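You operate a simulated robot arm through the tools that you are given. There is no shell and no other tool. Be economical: measure what you need, move in short steps, check, and stop when the job is done.

You run a simulated robot arm. Do the job below in one go: nothing can be reset, and whatever is moved stays where it is left.

Task
Put one of the steel blocks from the top of the grey workbench on top of the brown wooden cradle.

The check looks at the end state, three seconds after you hand in, the way a careful person would. Anything else that was tipped, shoved, dropped, spilled or broken makes it a failure.

Robot
A 7-joint arm with a two-finger parallel gripper, fixed in place. Base frame: the origin is at the foot of the arm, x ahead of it, y to its left, z up; the work surface is at about z = 0. Lengths are in m, angles in degrees, forces in N, time in s.
With the tool pointing down near the work surface it reaches from about 0.22 to 0.58 m from the base axis. Its first joint turns from -66.0 to 66.0 degrees. Payload 2.5 kg.
The TCP is the grasp point between the finger pads, 0.023 m short of the fingertips. In the tool frame z runs along the fingers and y along their closing line. Largest opening 0.094 m; finger width 0.038, thickness 0.01; the body of the gripper, 0.054 by 0.096 m, starts 0.039 m behind the TCP.
Orientation is that of the tool frame in the base frame, as a unit quaternion [x, y, z, w]. With the fingers straight down and closing along the base's y, the tool's x points along the base's -x, its y along +y and its z along -z.

Tools
- The arm moves only by the tool play_rows. Its argument "targets" is a list that holds one entry, the list of rows, each a list of 4 numbers: the shift along the tool's x, y, z in units of 150 mm (1.0 is 150 mm), then the turn about the tool's z in units of 90 degrees (1.0 is 90 degrees). In form: [[[dx, dy, dz, twist], ...]]. A call has 1 to 12 rows; each row is the pose to reach, as a shift and turn from the pose commanded when the call began, along the tool's axes at that moment. "hand" is the finger opening in m, from 0 to 0.094, set as the call begins (left out, the last holds). A call with a number of a shift or a turn outside -1 to 1 is refused whole. Each row takes 0.2 s and may step no farther than 0.05 m and 8.6 degrees from the row before; otherwise, or with a gripper value out of range, the whole call is refused. A pose out of reach is approached as far as the arm can. The call stops where the force on the tool passes 40 N (or 10 N more than at its start, if that is more) or the arm is blocked; 0.2 s more then pass. The fingers move at their own pace (about 0.108 m/s each) and stop on an object; they squeeze with about 27 N. The grip force told is the motor's: it shows also when the fingers shut on nothing. Time passes only in rows, and 0.2 s behind the last, so rows that repeat a pose let the fingers close. It gives the time, the measured TCP pose, the force on the tool (base axes), the opening and the grip force at its end, in the units of the frame above (readings bear some noise), and new pictures: "views" is both (left out), scene, wrist or none.
- Cameras (640 x 400 px; columns grow to the right, rows downward): "scene" is fixed at [0.0906, -0.3948, 0.5428]; the picture's right is [0.98, -0.22, 0.00], its down [-0.13, -0.58, -0.80] and it looks along [0.18, 0.78, -0.59] (base axes); focal length 374 px, centre (320, 200). "wrist" rides on the gripper at [-0.039, 0, -0.044] in the tool frame; the picture's right is [0.00, -1.00, 0.00], its down [0.97, 0.00, -0.24] and it looks along [0.24, 0.00, 0.97] (tool axes); focal length 218 px, centre (320, 200).
- probe_pixels(camera, pixels): for up to 12 pixels [column, row] of the newest picture of that camera ("zoom" is the newest enlarged one), the place [x, y, z] in the base frame of the surface seen there, good to about 0.002 m. No time passes.
- enlarge(camera, box): a new picture of the part [left, top, right, bottom] of that camera's present view, enlarged. No time passes.
- sign_off(): hands the job in; it is judged then, once.

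Go step by step. Measure first, check grasps and placings, and put right what went wrong. The budget is 60 turns and 120 pictures, counting those below and the enlarged ones. Unless the task says otherwise, let go and move clear before handing in, and close with one line.

The tools are called after ">>>" as a command line: name --argument value ..., lists and objects as JSON in quotes. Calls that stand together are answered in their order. play_rows: Moves the arm, as the interface text tells. Its arguments: {"type":"object","properties":{"targets":{"type":"array"},"hand":{"type":"number"},"views":{"type":"string","enum":["both","scene","wrist","none"]}},"required":["targets"]} The other tools are called the same way: probe_pixels (camera, pixels) gives the place of the surface under pixels of a picture; enlarge (camera, box) takes an enlarged picture of a part of a camera's view; sign_off () hands the job in.

At the start:

```text
time_s: 0.0
eef_pos: [0.3487, 0.2573, 0.2538]
tcp_rot: [0.0, 1.0, 0.0, 0.0]
ft_force: [1.1, 0.2, -1.0]
opening: 0.0941
finger_force: 0.1
```

scene: 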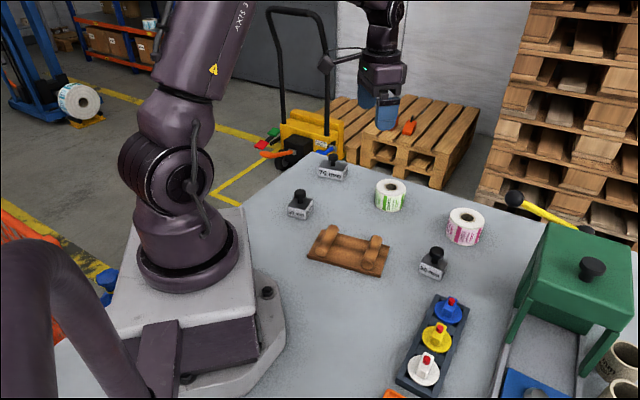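
wrist: 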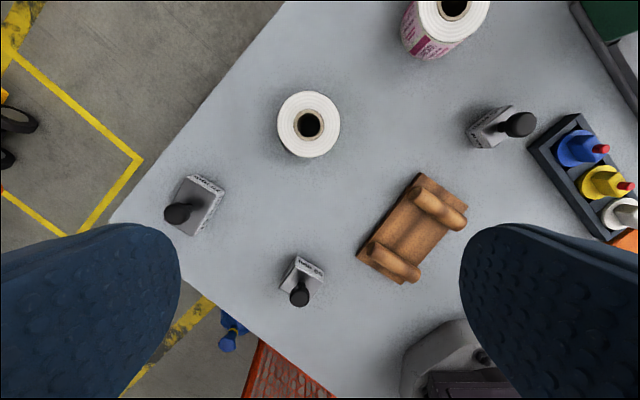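

The pictures show three knobbed steel blocks: scene (333,170), (300,205) and (433,264). The wooden cradle is at (348,250). I'll enlarge and measure them.

>>> enlarge --camera "scene" --box '[270, 140, 470, 290]'

>>> enlarge --camera "wrist" --box '[150, 80, 550, 320]'

>>> probe_pixels --camera "wrist" --pixels '[[299, 298], [302, 272], [290, 286], [423, 184], [463, 215], [440, 210], [411, 232], [393, 262], [372, 252], [412, 275], [520, 124], [485, 130]]'

>>> probe_pixels --camera "scene" --pixels '[[300, 193], [299, 212], [308, 255], [381, 275], [330, 233], [375, 243], [350, 250], [437, 252], [432, 270], [332, 158], [332, 174], [345, 262]]'

```text
2.67 times, centred on (370, 215) of scene
```

zoom: 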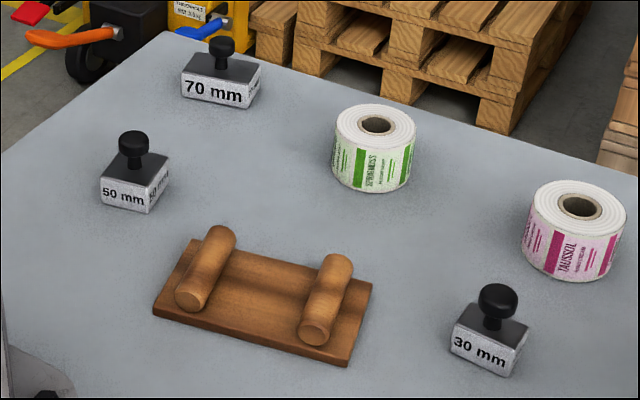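

```text
1.60 times, centred on (350, 200) of wrist
```

zoom: 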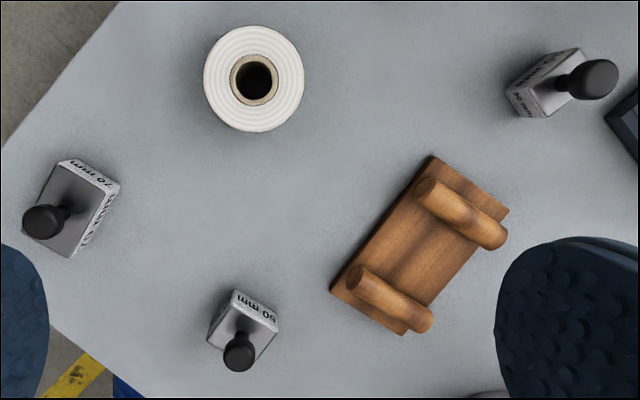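

```text
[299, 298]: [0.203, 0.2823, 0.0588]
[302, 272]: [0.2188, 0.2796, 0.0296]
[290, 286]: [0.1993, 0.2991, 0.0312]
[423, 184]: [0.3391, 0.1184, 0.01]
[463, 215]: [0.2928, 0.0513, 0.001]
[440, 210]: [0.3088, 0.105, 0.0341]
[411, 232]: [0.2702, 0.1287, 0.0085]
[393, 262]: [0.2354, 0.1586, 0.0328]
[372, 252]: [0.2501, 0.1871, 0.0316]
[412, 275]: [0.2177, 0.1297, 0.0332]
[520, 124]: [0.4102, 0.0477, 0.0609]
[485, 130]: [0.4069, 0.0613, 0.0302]
```

```text
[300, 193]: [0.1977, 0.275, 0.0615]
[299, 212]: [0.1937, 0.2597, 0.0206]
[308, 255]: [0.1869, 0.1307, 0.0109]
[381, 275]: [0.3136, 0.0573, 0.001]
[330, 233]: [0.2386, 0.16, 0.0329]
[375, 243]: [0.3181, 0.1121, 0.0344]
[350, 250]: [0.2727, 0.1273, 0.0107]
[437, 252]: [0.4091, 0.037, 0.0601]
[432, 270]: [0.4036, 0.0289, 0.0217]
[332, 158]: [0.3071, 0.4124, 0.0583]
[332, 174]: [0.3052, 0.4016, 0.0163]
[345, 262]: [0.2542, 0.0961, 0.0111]
```

The blocks are marked 30, 50 and 70 mm, and the cradle has two rails at z≈0.033 with a gap between them. I need the rail spacing and the block sizes, so I'll probe the zoom.

>>> probe_pixels --camera "zoom" --pixels '[[428, 186], [485, 228], [415, 195], [480, 242], [495, 240], [358, 278], [420, 320], [350, 295], [372, 274], [425, 305], [455, 208], [390, 300]]'

>>> probe_pixels --camera "zoom" --pixels '[[433, 155], [508, 210], [332, 288], [404, 334], [65, 165], [115, 190], [25, 230], [70, 255], [45, 220], [234, 293], [276, 322], [211, 338]]'

>>> enlarge --camera "scene" --box '[300, 145, 370, 189]'

>>> enlarge --camera "scene" --box '[300, 215, 400, 280]'

```text
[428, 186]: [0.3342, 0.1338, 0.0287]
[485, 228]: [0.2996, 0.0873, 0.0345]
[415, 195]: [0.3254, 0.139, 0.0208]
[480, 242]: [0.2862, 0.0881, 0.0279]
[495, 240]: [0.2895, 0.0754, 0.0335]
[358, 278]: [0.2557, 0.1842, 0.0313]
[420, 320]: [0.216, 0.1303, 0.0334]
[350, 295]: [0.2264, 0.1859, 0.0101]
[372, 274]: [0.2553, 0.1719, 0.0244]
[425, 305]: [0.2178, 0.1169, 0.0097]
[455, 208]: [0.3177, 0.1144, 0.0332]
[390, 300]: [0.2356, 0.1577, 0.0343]
```

```text
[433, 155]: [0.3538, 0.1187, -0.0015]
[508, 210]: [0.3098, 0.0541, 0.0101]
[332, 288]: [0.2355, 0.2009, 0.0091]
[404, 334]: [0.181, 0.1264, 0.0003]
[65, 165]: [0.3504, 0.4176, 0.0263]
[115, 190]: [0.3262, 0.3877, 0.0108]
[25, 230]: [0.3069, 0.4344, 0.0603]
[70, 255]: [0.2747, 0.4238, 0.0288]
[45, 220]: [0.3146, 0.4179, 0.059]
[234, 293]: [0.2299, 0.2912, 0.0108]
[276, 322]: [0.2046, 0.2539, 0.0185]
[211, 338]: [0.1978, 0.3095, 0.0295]
```

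```text
9.09 times, centred on (335, 167) of scene
```

zoom: 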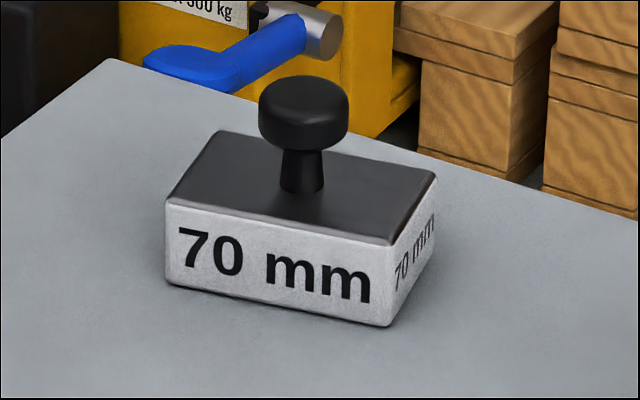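

```text
6.15 times, centred on (350, 248) of scene
```

zoom: 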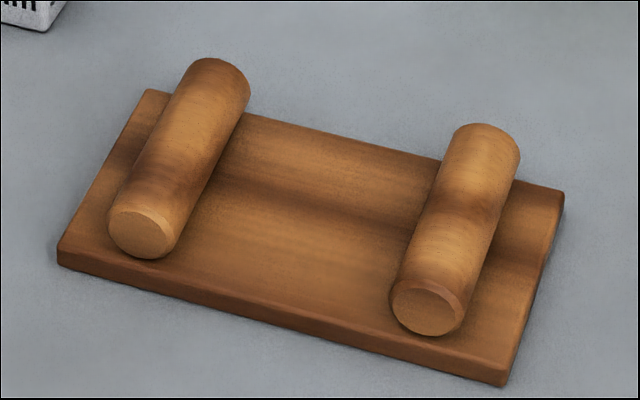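

The zoom shows the cradle's two rails clearly. I'll measure the rail profile across the cradle, then the block dimensions.

>>> probe_pixels --camera "zoom" --pixels '[[148, 90], [563, 190], [503, 385], [58, 250], [218, 62], [140, 210], [180, 140], [490, 128], [428, 285], [460, 205], [140, 235], [428, 310]]'

>>> enlarge --camera "scene" --box '[300, 145, 370, 189]'

>>> probe_pixels --camera "zoom" --pixels '[[168, 200], [388, 245], [436, 174], [220, 132], [169, 280], [387, 322], [303, 95], [260, 115], [347, 115], [302, 185], [283, 180], [323, 180]]'

>>> enlarge --camera "scene" --box '[270, 180, 340, 224]'

```text
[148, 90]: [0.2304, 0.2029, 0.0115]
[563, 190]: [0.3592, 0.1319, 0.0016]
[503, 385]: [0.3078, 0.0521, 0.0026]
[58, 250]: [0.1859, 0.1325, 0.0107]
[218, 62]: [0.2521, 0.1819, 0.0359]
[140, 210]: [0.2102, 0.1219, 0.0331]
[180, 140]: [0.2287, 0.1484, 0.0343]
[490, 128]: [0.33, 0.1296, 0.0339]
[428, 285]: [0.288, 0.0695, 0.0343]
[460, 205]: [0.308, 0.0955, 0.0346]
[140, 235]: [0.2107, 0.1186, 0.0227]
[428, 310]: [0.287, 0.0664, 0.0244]
```

```text
9.09 times, centred on (335, 167) of scene
```

zoom: 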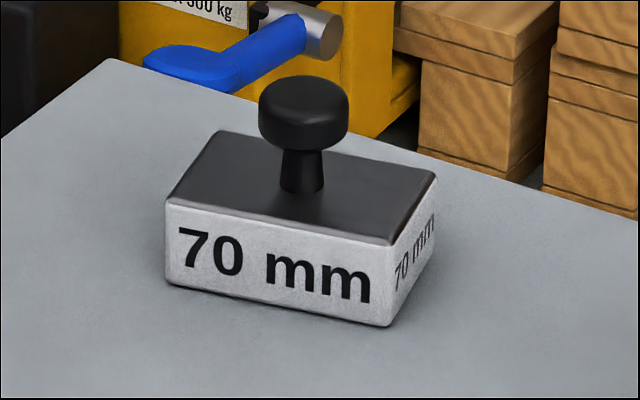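

```text
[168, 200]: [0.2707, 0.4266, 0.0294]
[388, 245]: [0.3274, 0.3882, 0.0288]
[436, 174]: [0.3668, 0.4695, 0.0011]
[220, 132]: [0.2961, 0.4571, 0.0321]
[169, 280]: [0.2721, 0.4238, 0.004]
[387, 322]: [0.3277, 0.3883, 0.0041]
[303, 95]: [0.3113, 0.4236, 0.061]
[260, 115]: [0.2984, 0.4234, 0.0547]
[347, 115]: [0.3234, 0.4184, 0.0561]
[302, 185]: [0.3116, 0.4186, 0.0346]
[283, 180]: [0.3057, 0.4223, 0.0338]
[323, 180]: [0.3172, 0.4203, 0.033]
```

```text
9.09 times, centred on (305, 202) of scene
```

zoom: 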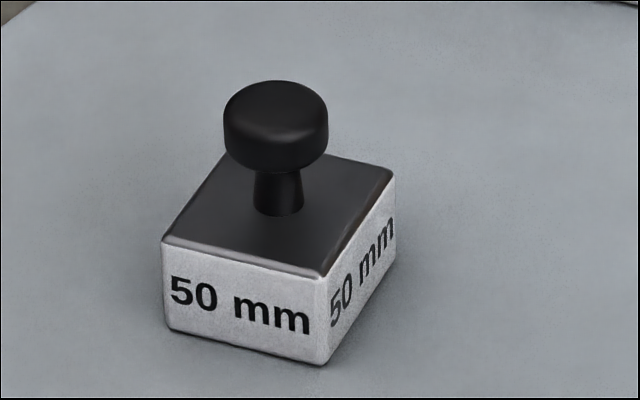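

The rails run at about 55°, with centres 0.094 apart and about 0.024 diameter, so the gap is about 0.07. The 70 mm block is therefore borderline. I'll look straight down on the cradle to measure the gap properly.

>>> play_rows --targets '[[[0.1, -0.29, 0, 0], [0.2, -0.58, 0, 0], [0.3, -0.867, 0, 0], [0.3, -0.867, 0, 0]]]' --hand 0.094 --views "wrist"

>>> enlarge --camera "wrist" --box '[240, 150, 400, 250]'

```text
time_s: 1.0
eef_pos: [0.3039, 0.1244, 0.255]
tcp_rot: [-0.001, 1.0, 0.001, 0.0]
ft_force: [-0.2, 0.1, 0.0]
opening: 0.0939
finger_force: 0.1
```

wrist: 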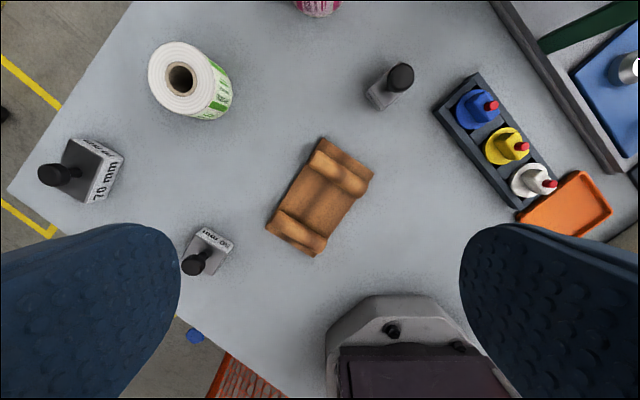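

```text
4.00 times, centred on (320, 200) of wrist
```

zoom: 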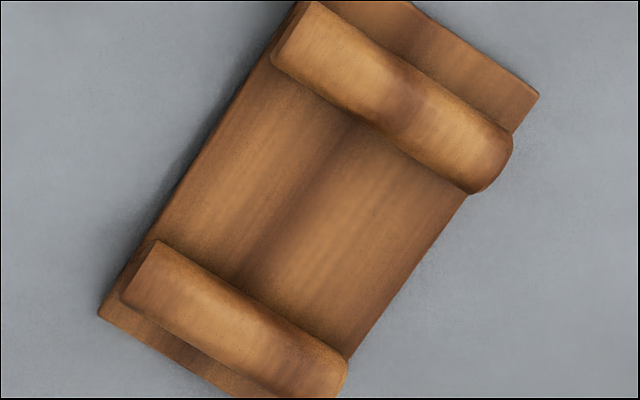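

I'll probe a line across the cradle, from rail to rail.

>>> probe_pixels --camera "zoom" --pixels '[[408, 72], [393, 95], [378, 116], [370, 128], [362, 140], [345, 163], [315, 206], [285, 250], [268, 274], [260, 286], [252, 297], [237, 318]]'

>>> probe_pixels --camera "zoom" --pixels '[[275, 60], [470, 190], [160, 242], [345, 355], [320, 90], [420, 160], [205, 270], [300, 330], [200, 180], [430, 260], [538, 95], [100, 312]]'

```text
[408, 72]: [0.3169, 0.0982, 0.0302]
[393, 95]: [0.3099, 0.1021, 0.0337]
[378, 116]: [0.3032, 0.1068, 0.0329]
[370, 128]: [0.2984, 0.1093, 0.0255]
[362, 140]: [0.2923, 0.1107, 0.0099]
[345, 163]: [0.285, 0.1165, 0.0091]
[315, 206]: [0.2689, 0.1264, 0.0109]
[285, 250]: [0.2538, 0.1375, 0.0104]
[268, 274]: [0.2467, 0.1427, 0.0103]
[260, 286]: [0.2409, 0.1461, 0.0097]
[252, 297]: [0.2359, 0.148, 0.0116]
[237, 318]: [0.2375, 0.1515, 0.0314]
```

```text
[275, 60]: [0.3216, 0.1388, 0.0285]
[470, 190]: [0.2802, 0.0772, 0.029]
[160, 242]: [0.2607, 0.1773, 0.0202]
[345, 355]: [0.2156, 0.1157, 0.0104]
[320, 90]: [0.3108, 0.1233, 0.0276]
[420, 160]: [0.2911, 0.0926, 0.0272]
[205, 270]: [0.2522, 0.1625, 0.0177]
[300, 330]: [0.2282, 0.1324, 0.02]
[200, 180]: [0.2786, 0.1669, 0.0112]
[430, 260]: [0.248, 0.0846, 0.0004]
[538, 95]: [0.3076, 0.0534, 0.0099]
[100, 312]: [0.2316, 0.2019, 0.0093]
```

The board lies at z≈0.010 and the clear gap is about 0.070, so the 50 mm block sits on the board between the rails with room to spare. Next I'll measure that block and its knob.

>>> enlarge --camera "scene" --box '[270, 180, 340, 224]'

>>> probe_pixels --camera "zoom" --pixels '[[276, 92], [228, 125], [323, 125], [276, 150], [276, 165], [278, 210], [166, 240], [322, 275], [392, 178], [168, 325], [322, 360], [392, 255]]'

>>> enlarge --camera "wrist" --box '[160, 210, 256, 270]'

```text
9.09 times, centred on (305, 202) of scene
```

zoom: 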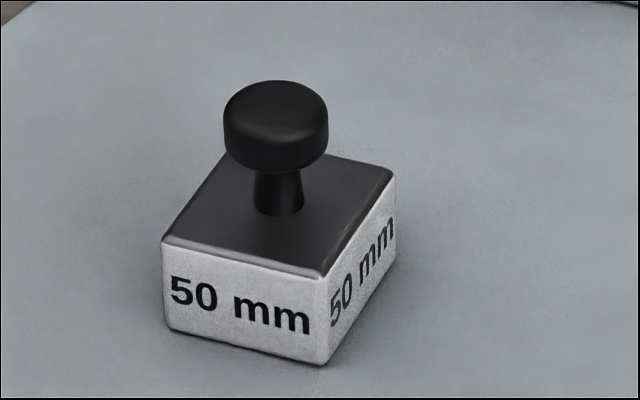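

```text
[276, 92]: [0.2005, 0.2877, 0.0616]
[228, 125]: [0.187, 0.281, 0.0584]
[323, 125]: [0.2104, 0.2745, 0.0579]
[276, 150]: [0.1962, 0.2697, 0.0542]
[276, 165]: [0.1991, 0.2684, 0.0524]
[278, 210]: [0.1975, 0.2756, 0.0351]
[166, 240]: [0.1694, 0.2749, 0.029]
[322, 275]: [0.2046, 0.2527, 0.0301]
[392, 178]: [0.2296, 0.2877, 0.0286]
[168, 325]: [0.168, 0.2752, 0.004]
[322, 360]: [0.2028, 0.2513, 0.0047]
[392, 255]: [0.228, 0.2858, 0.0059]
```

```text
6.67 times, centred on (208, 240) of wrist
```

zoom: 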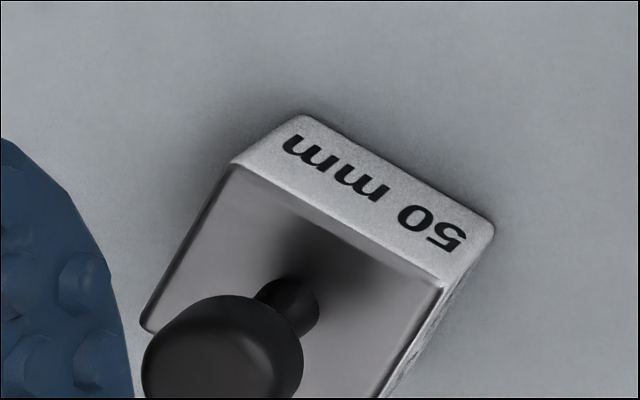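

The 50 mm block's knob is centred near (0.199, 0.281), with its head between z 0.047 and 0.061, and the block is already aligned with the cradle. I'll move above it.

>>> play_rows --targets '[[[0.14, 0.2, 0.12, 0], [0.28, 0.4, 0.25, 0], [0.42, 0.6, 0.37, 0], [0.56, 0.8, 0.5, 0], [0.698, 1.0, 0.62, 0], [0.698, 1.0, 0.62, 0], [0.698, 1.0, 0.62, 0]]]' --hand 0.094

```text
time_s: 2.6
eef_pos: [0.1994, 0.2759, 0.1634]
tcp_rot: [0.0, 1.0, 0.0, 0.0]
ft_force: [0.2, 0.2, 0.2]
opening: 0.0941
finger_force: 0.1
```

scene: 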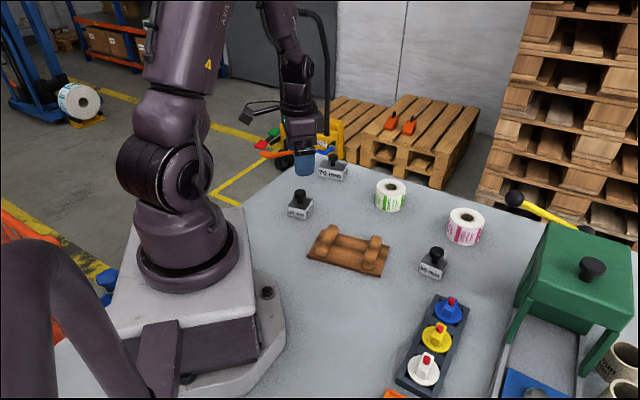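
wrist: 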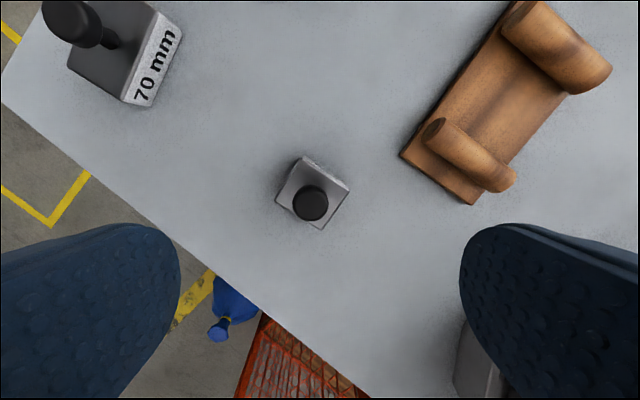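

The knob is at wrist (310,203). I'll probe its edges before going down.

>>> probe_pixels --camera "wrist" --pixels '[[310, 203], [296, 203], [325, 203], [310, 189], [310, 218], [304, 157], [348, 191], [321, 228], [277, 202]]'

```text
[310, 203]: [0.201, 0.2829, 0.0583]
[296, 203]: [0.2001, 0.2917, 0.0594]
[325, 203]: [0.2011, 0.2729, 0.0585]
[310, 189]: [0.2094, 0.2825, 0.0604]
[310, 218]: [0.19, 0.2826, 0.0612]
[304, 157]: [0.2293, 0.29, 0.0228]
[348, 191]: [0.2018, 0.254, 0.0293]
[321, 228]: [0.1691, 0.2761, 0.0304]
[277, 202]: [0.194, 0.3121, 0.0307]
```

The knob centre is (0.200, 0.2825), z top 0.061. I'll go down to TCP z≈0.056, which keeps the tips just above the block top.

>>> play_rows --targets '[[[-0.007, 0.035, 0.2, 0], [-0.007, 0.035, 0.4, 0], [-0.007, 0.035, 0.55, 0], [-0.007, 0.035, 0.64, 0], [-0.007, 0.035, 0.69, 0], [-0.007, 0.035, 0.69, 0]]]'

>>> enlarge --camera "scene" --box '[250, 150, 350, 220]'

```text
time_s: 4.0
eef_pos: [0.2009, 0.2815, 0.0577]
tcp_rot: [0.0, 1.0, 0.0, 0.001]
ft_force: [-1.3, 0.1, 0.9]
opening: 0.0942
finger_force: 0.1
```

scene: 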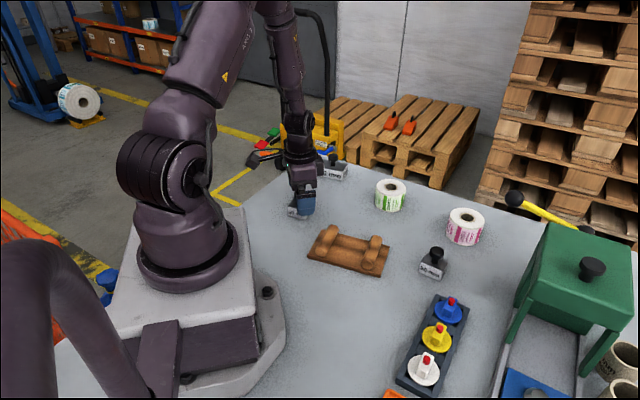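
wrist: 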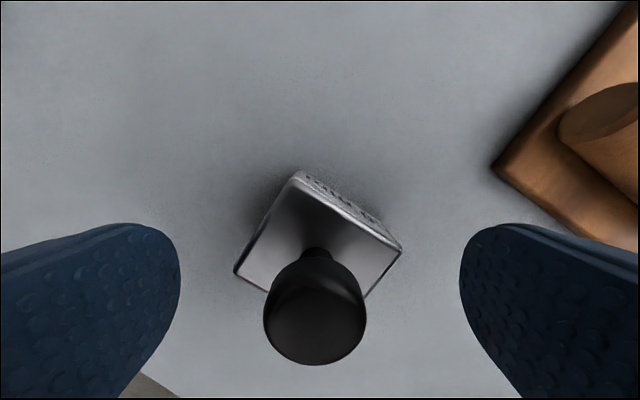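

```text
5.71 times, centred on (300, 185) of scene
```

zoom: 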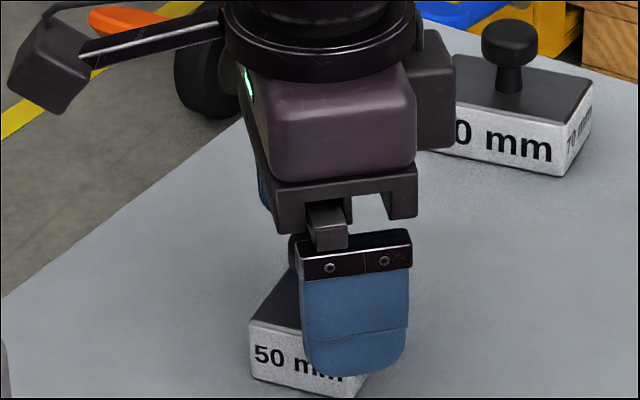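

The knob is centred between the fingers at wrist (315,310). I'll close on it.

>>> play_rows --targets '[[[0, 0, 0, 0], [0, 0, 0, 0], [0, 0, 0, 0], [0, 0, 0, 0]]]' --hand 0 --views "wrist"

```text
time_s: 5.0
eef_pos: [0.2012, 0.2816, 0.058]
tcp_rot: [0.0, 1.0, 0.0, 0.0]
ft_force: [-0.7, 1.3, 0.6]
opening: 0.0251
finger_force: 27.0
```

wrist: 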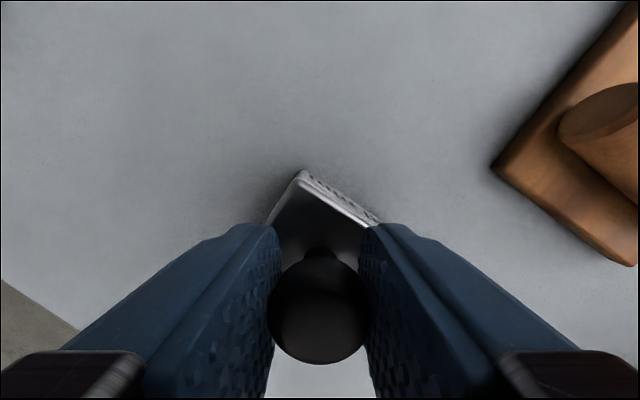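

Opening 0.025 with 27 N grip force, so the knob is held. I'll lift it 0.08 slowly.

>>> play_rows --targets '[[[0, 0, -0.05, 0], [0, 0, -0.15, 0], [0, 0, -0.3, 0], [0, 0, -0.45, 0], [0, 0, -0.53, 0], [0, 0, -0.53, 0]]]'

>>> enlarge --camera "scene" --box '[250, 130, 350, 220]'

```text
time_s: 6.4
eef_pos: [0.2016, 0.2808, 0.1376]
tcp_rot: [0.0, 1.0, -0.001, 0.0]
ft_force: [0.1, 0.1, -3.2]
opening: 0.0249
finger_force: 27.1
```

scene: 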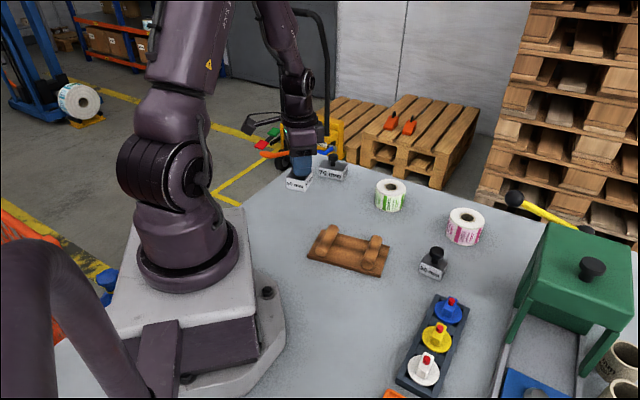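
wrist: 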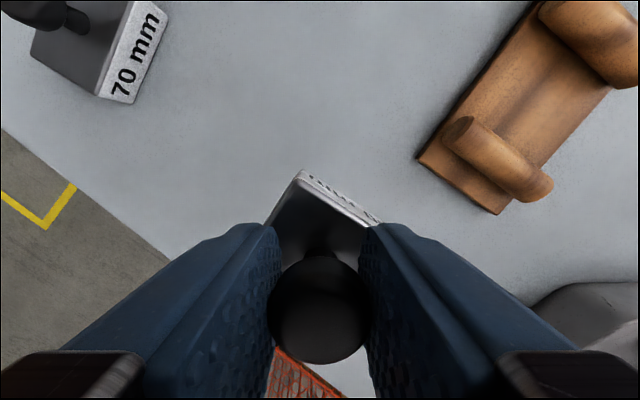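

```text
4.44 times, centred on (300, 175) of scene
```

zoom: 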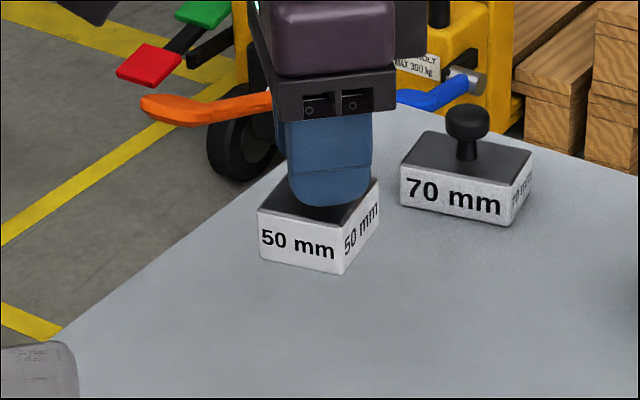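

The block hangs level and still aligned with the cradle. I'll carry it over the cradle centre, (0.270, 0.126).

>>> play_rows --targets '[[[-0.07, -0.15, 0, 0], [-0.17, -0.36, 0, 0], [-0.27, -0.58, 0, 0], [-0.37, -0.8, 0, 0], [-0.44, -0.95, 0, 0], [-0.467, -1.0, 0, 0], [-0.467, -1.0, 0, 0]]]' --views "none"

>>> play_rows --targets '[[[0, -0.044, 0.15, 0], [0, -0.044, 0.25, 0], [0, -0.044, 0.25, 0]]]'

>>> enlarge --camera "scene" --box '[290, 180, 410, 280]'

```text
time_s: 8.0
eef_pos: [0.2697, 0.1314, 0.1379]
tcp_rot: [0.0, 1.0, -0.001, 0.0]
ft_force: [-0.5, 0.3, -3.6]
opening: 0.0252
finger_force: 27.0
```

```text
time_s: 8.8
eef_pos: [0.2715, 0.1246, 0.1007]
tcp_rot: [0.0, 1.0, 0.0, 0.0]
ft_force: [0.4, 0.7, -3.0]
opening: 0.0252
finger_force: 27.0
```

scene: 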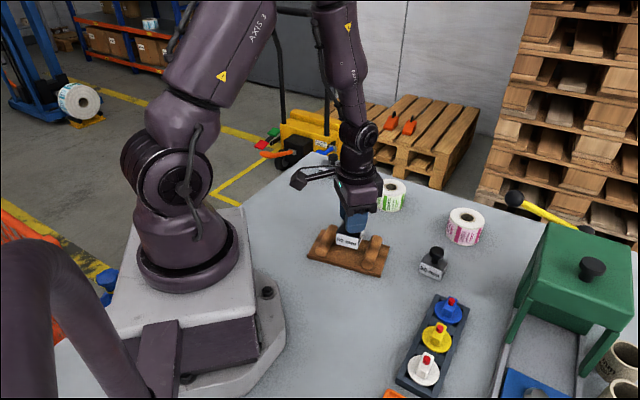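
wrist: 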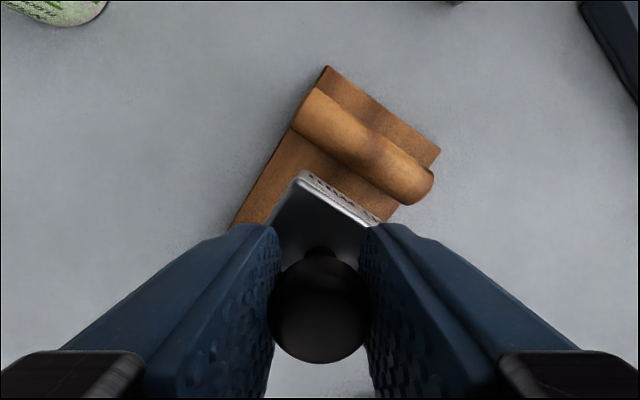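

```text
4.00 times, centred on (350, 230) of scene
```

zoom: 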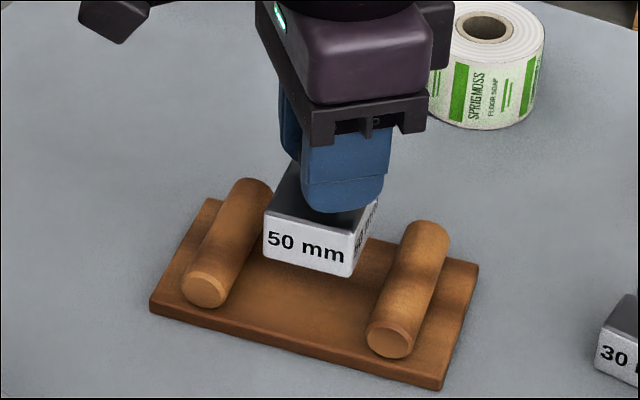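

The block hangs centred and parallel between the rails (zoom (305,240)), its bottom about 0.03 above the board. I'll lower it to contact.

>>> play_rows --targets '[[[0, 0, 0.08, 0], [0, 0, 0.14, 0], [0, 0, 0.18, 0], [0, 0, 0.195, 0], [0, 0, 0.205, 0], [0, 0, 0.211, 0], [0, 0, 0.211, 0]]]'

>>> enlarge --camera "scene" --box '[290, 180, 410, 280]'

```text
time_s: 10.4
eef_pos: [0.2698, 0.1253, 0.0702]
tcp_rot: [-0.001, 1.0, 0.0, 0.0]
ft_force: [-0.1, 0.0, -2.2]
opening: 0.0248
finger_force: 27.2
```

scene: 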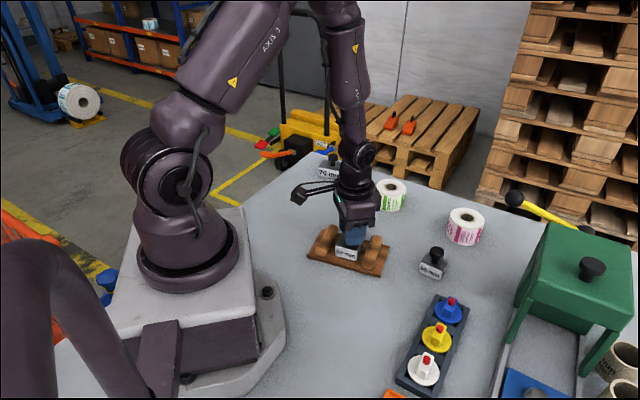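
wrist: 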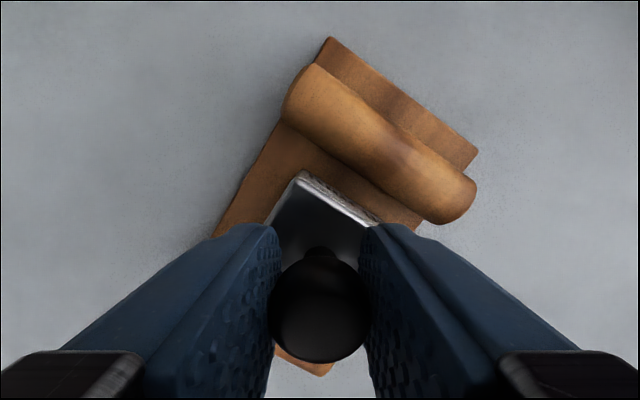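

```text
4.00 times, centred on (350, 230) of scene
```

zoom: 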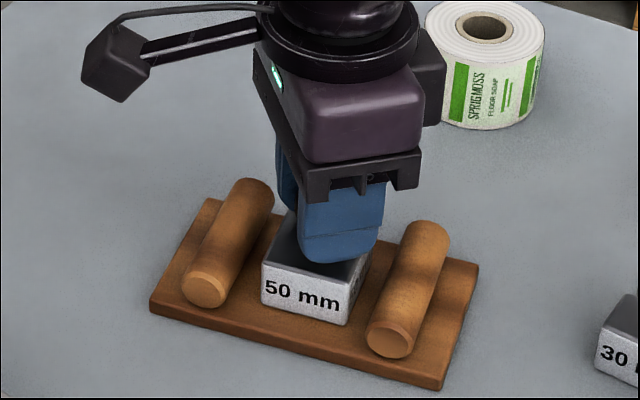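

The force still reads −2.2 N, so the board carries little of the weight. I'll ease down another 1.5 mm.

>>> play_rows --targets '[[[0, 0, 0.003, 0], [0, 0, 0.006, 0], [0, 0, 0.01, 0], [0, 0, 0.01, 0]]]' --views "none"

```text
time_s: 11.4
eef_pos: [0.2708, 0.1244, 0.0672]
tcp_rot: [0.0, 1.0, 0.0, -0.001]
ft_force: [-5.4, -3.4, 23.1]
opening: 0.0253
finger_force: 26.9
```

It is in contact, pressing at 23 N. I'll back off 0.8 mm and then release.

>>> play_rows --targets '[[[0, 0, -0.003, 0], [0, 0, -0.005, 0], [0, 0, -0.005, 0]]]' --views "none"

>>> play_rows --targets '[[[0, 0, 0, 0], [0, 0, 0, 0], [0, 0, 0, 0]]]' --hand 0.07 --views "wrist"

```text
time_s: 12.2
eef_pos: [0.2705, 0.1262, 0.0673]
tcp_rot: [0.0, 1.0, 0.001, 0.0]
ft_force: [0.3, -0.7, -2.8]
opening: 0.025
finger_force: 27.2
```

```text
time_s: 13.0
eef_pos: [0.2709, 0.1252, 0.0688]
tcp_rot: [0.001, 1.0, 0.0, 0.0]
ft_force: [0.5, -0.4, -0.5]
opening: 0.0702
finger_force: 0.1
```

wrist: 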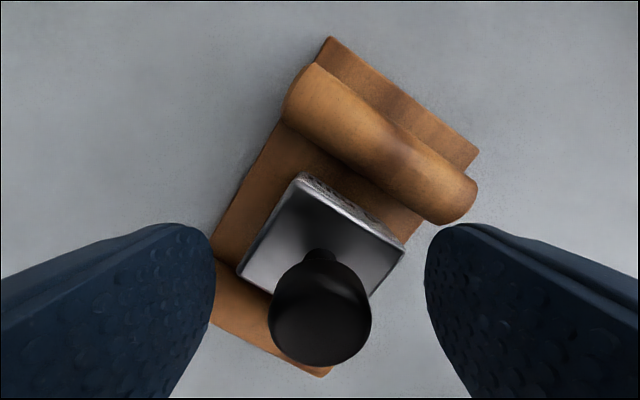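

Released: the block is upright between the rails and the fingers are clear of the knob. I'll go straight up, then check.

>>> play_rows --targets '[[[0, 0, -0.15, 0], [0, 0, -0.4, 0], [0, 0, -0.7, 0], [0, 0, -0.95, 0], [0, 0, -0.95, 0]]]'

>>> enlarge --camera "scene" --box '[290, 180, 410, 280]'

>>> probe_pixels --camera "zoom" --pixels '[[270, 262], [340, 278], [300, 295], [160, 300], [440, 380]]'

```text
time_s: 14.2
eef_pos: [0.2704, 0.1257, 0.2108]
tcp_rot: [0.0, 1.0, 0.0, 0.0]
ft_force: [-0.6, 0.6, 0.5]
opening: 0.0704
finger_force: 0.0
```

scene: 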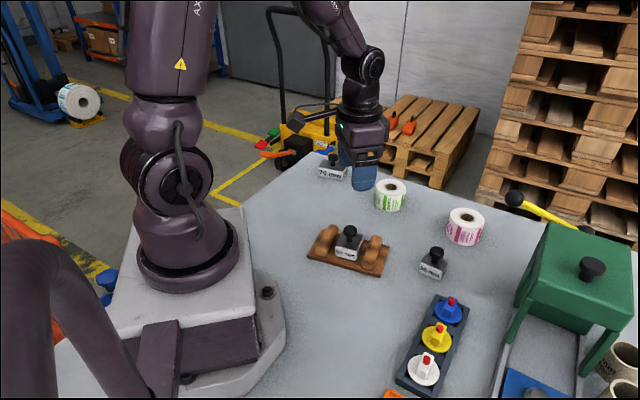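
wrist: 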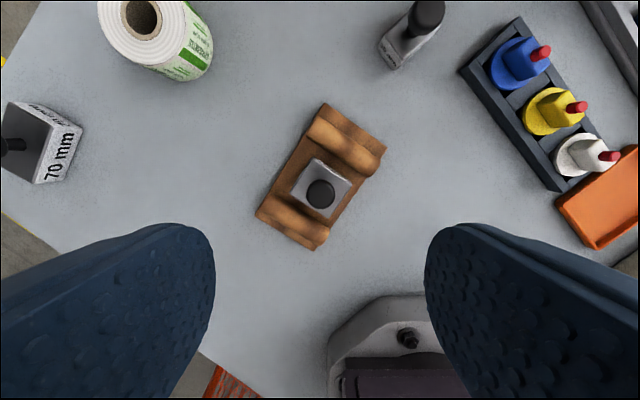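

```text
4.00 times, centred on (350, 230) of scene
```

zoom: 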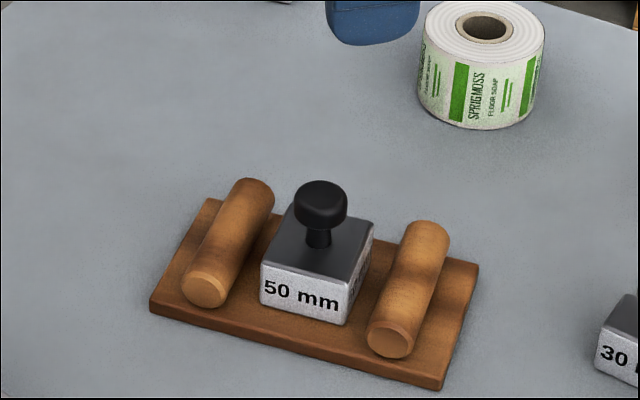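

```text
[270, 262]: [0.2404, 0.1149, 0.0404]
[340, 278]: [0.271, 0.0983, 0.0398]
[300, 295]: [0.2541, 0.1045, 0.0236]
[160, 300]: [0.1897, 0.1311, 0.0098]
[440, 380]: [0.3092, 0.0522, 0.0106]
```

The 50 mm block stands level on the cradle board (top z≈0.040). The cradle hasn't moved, and everything else is as it was. The arm is clear, so I'm handing in.

>>> sign_off

```text
The job is handed in.
```

The 50 mm steel block is standing upright on the cradle's board, between the two rails, and I've handed the job in. I chose that spot because none of the blocks is long enough to span the rail tops.
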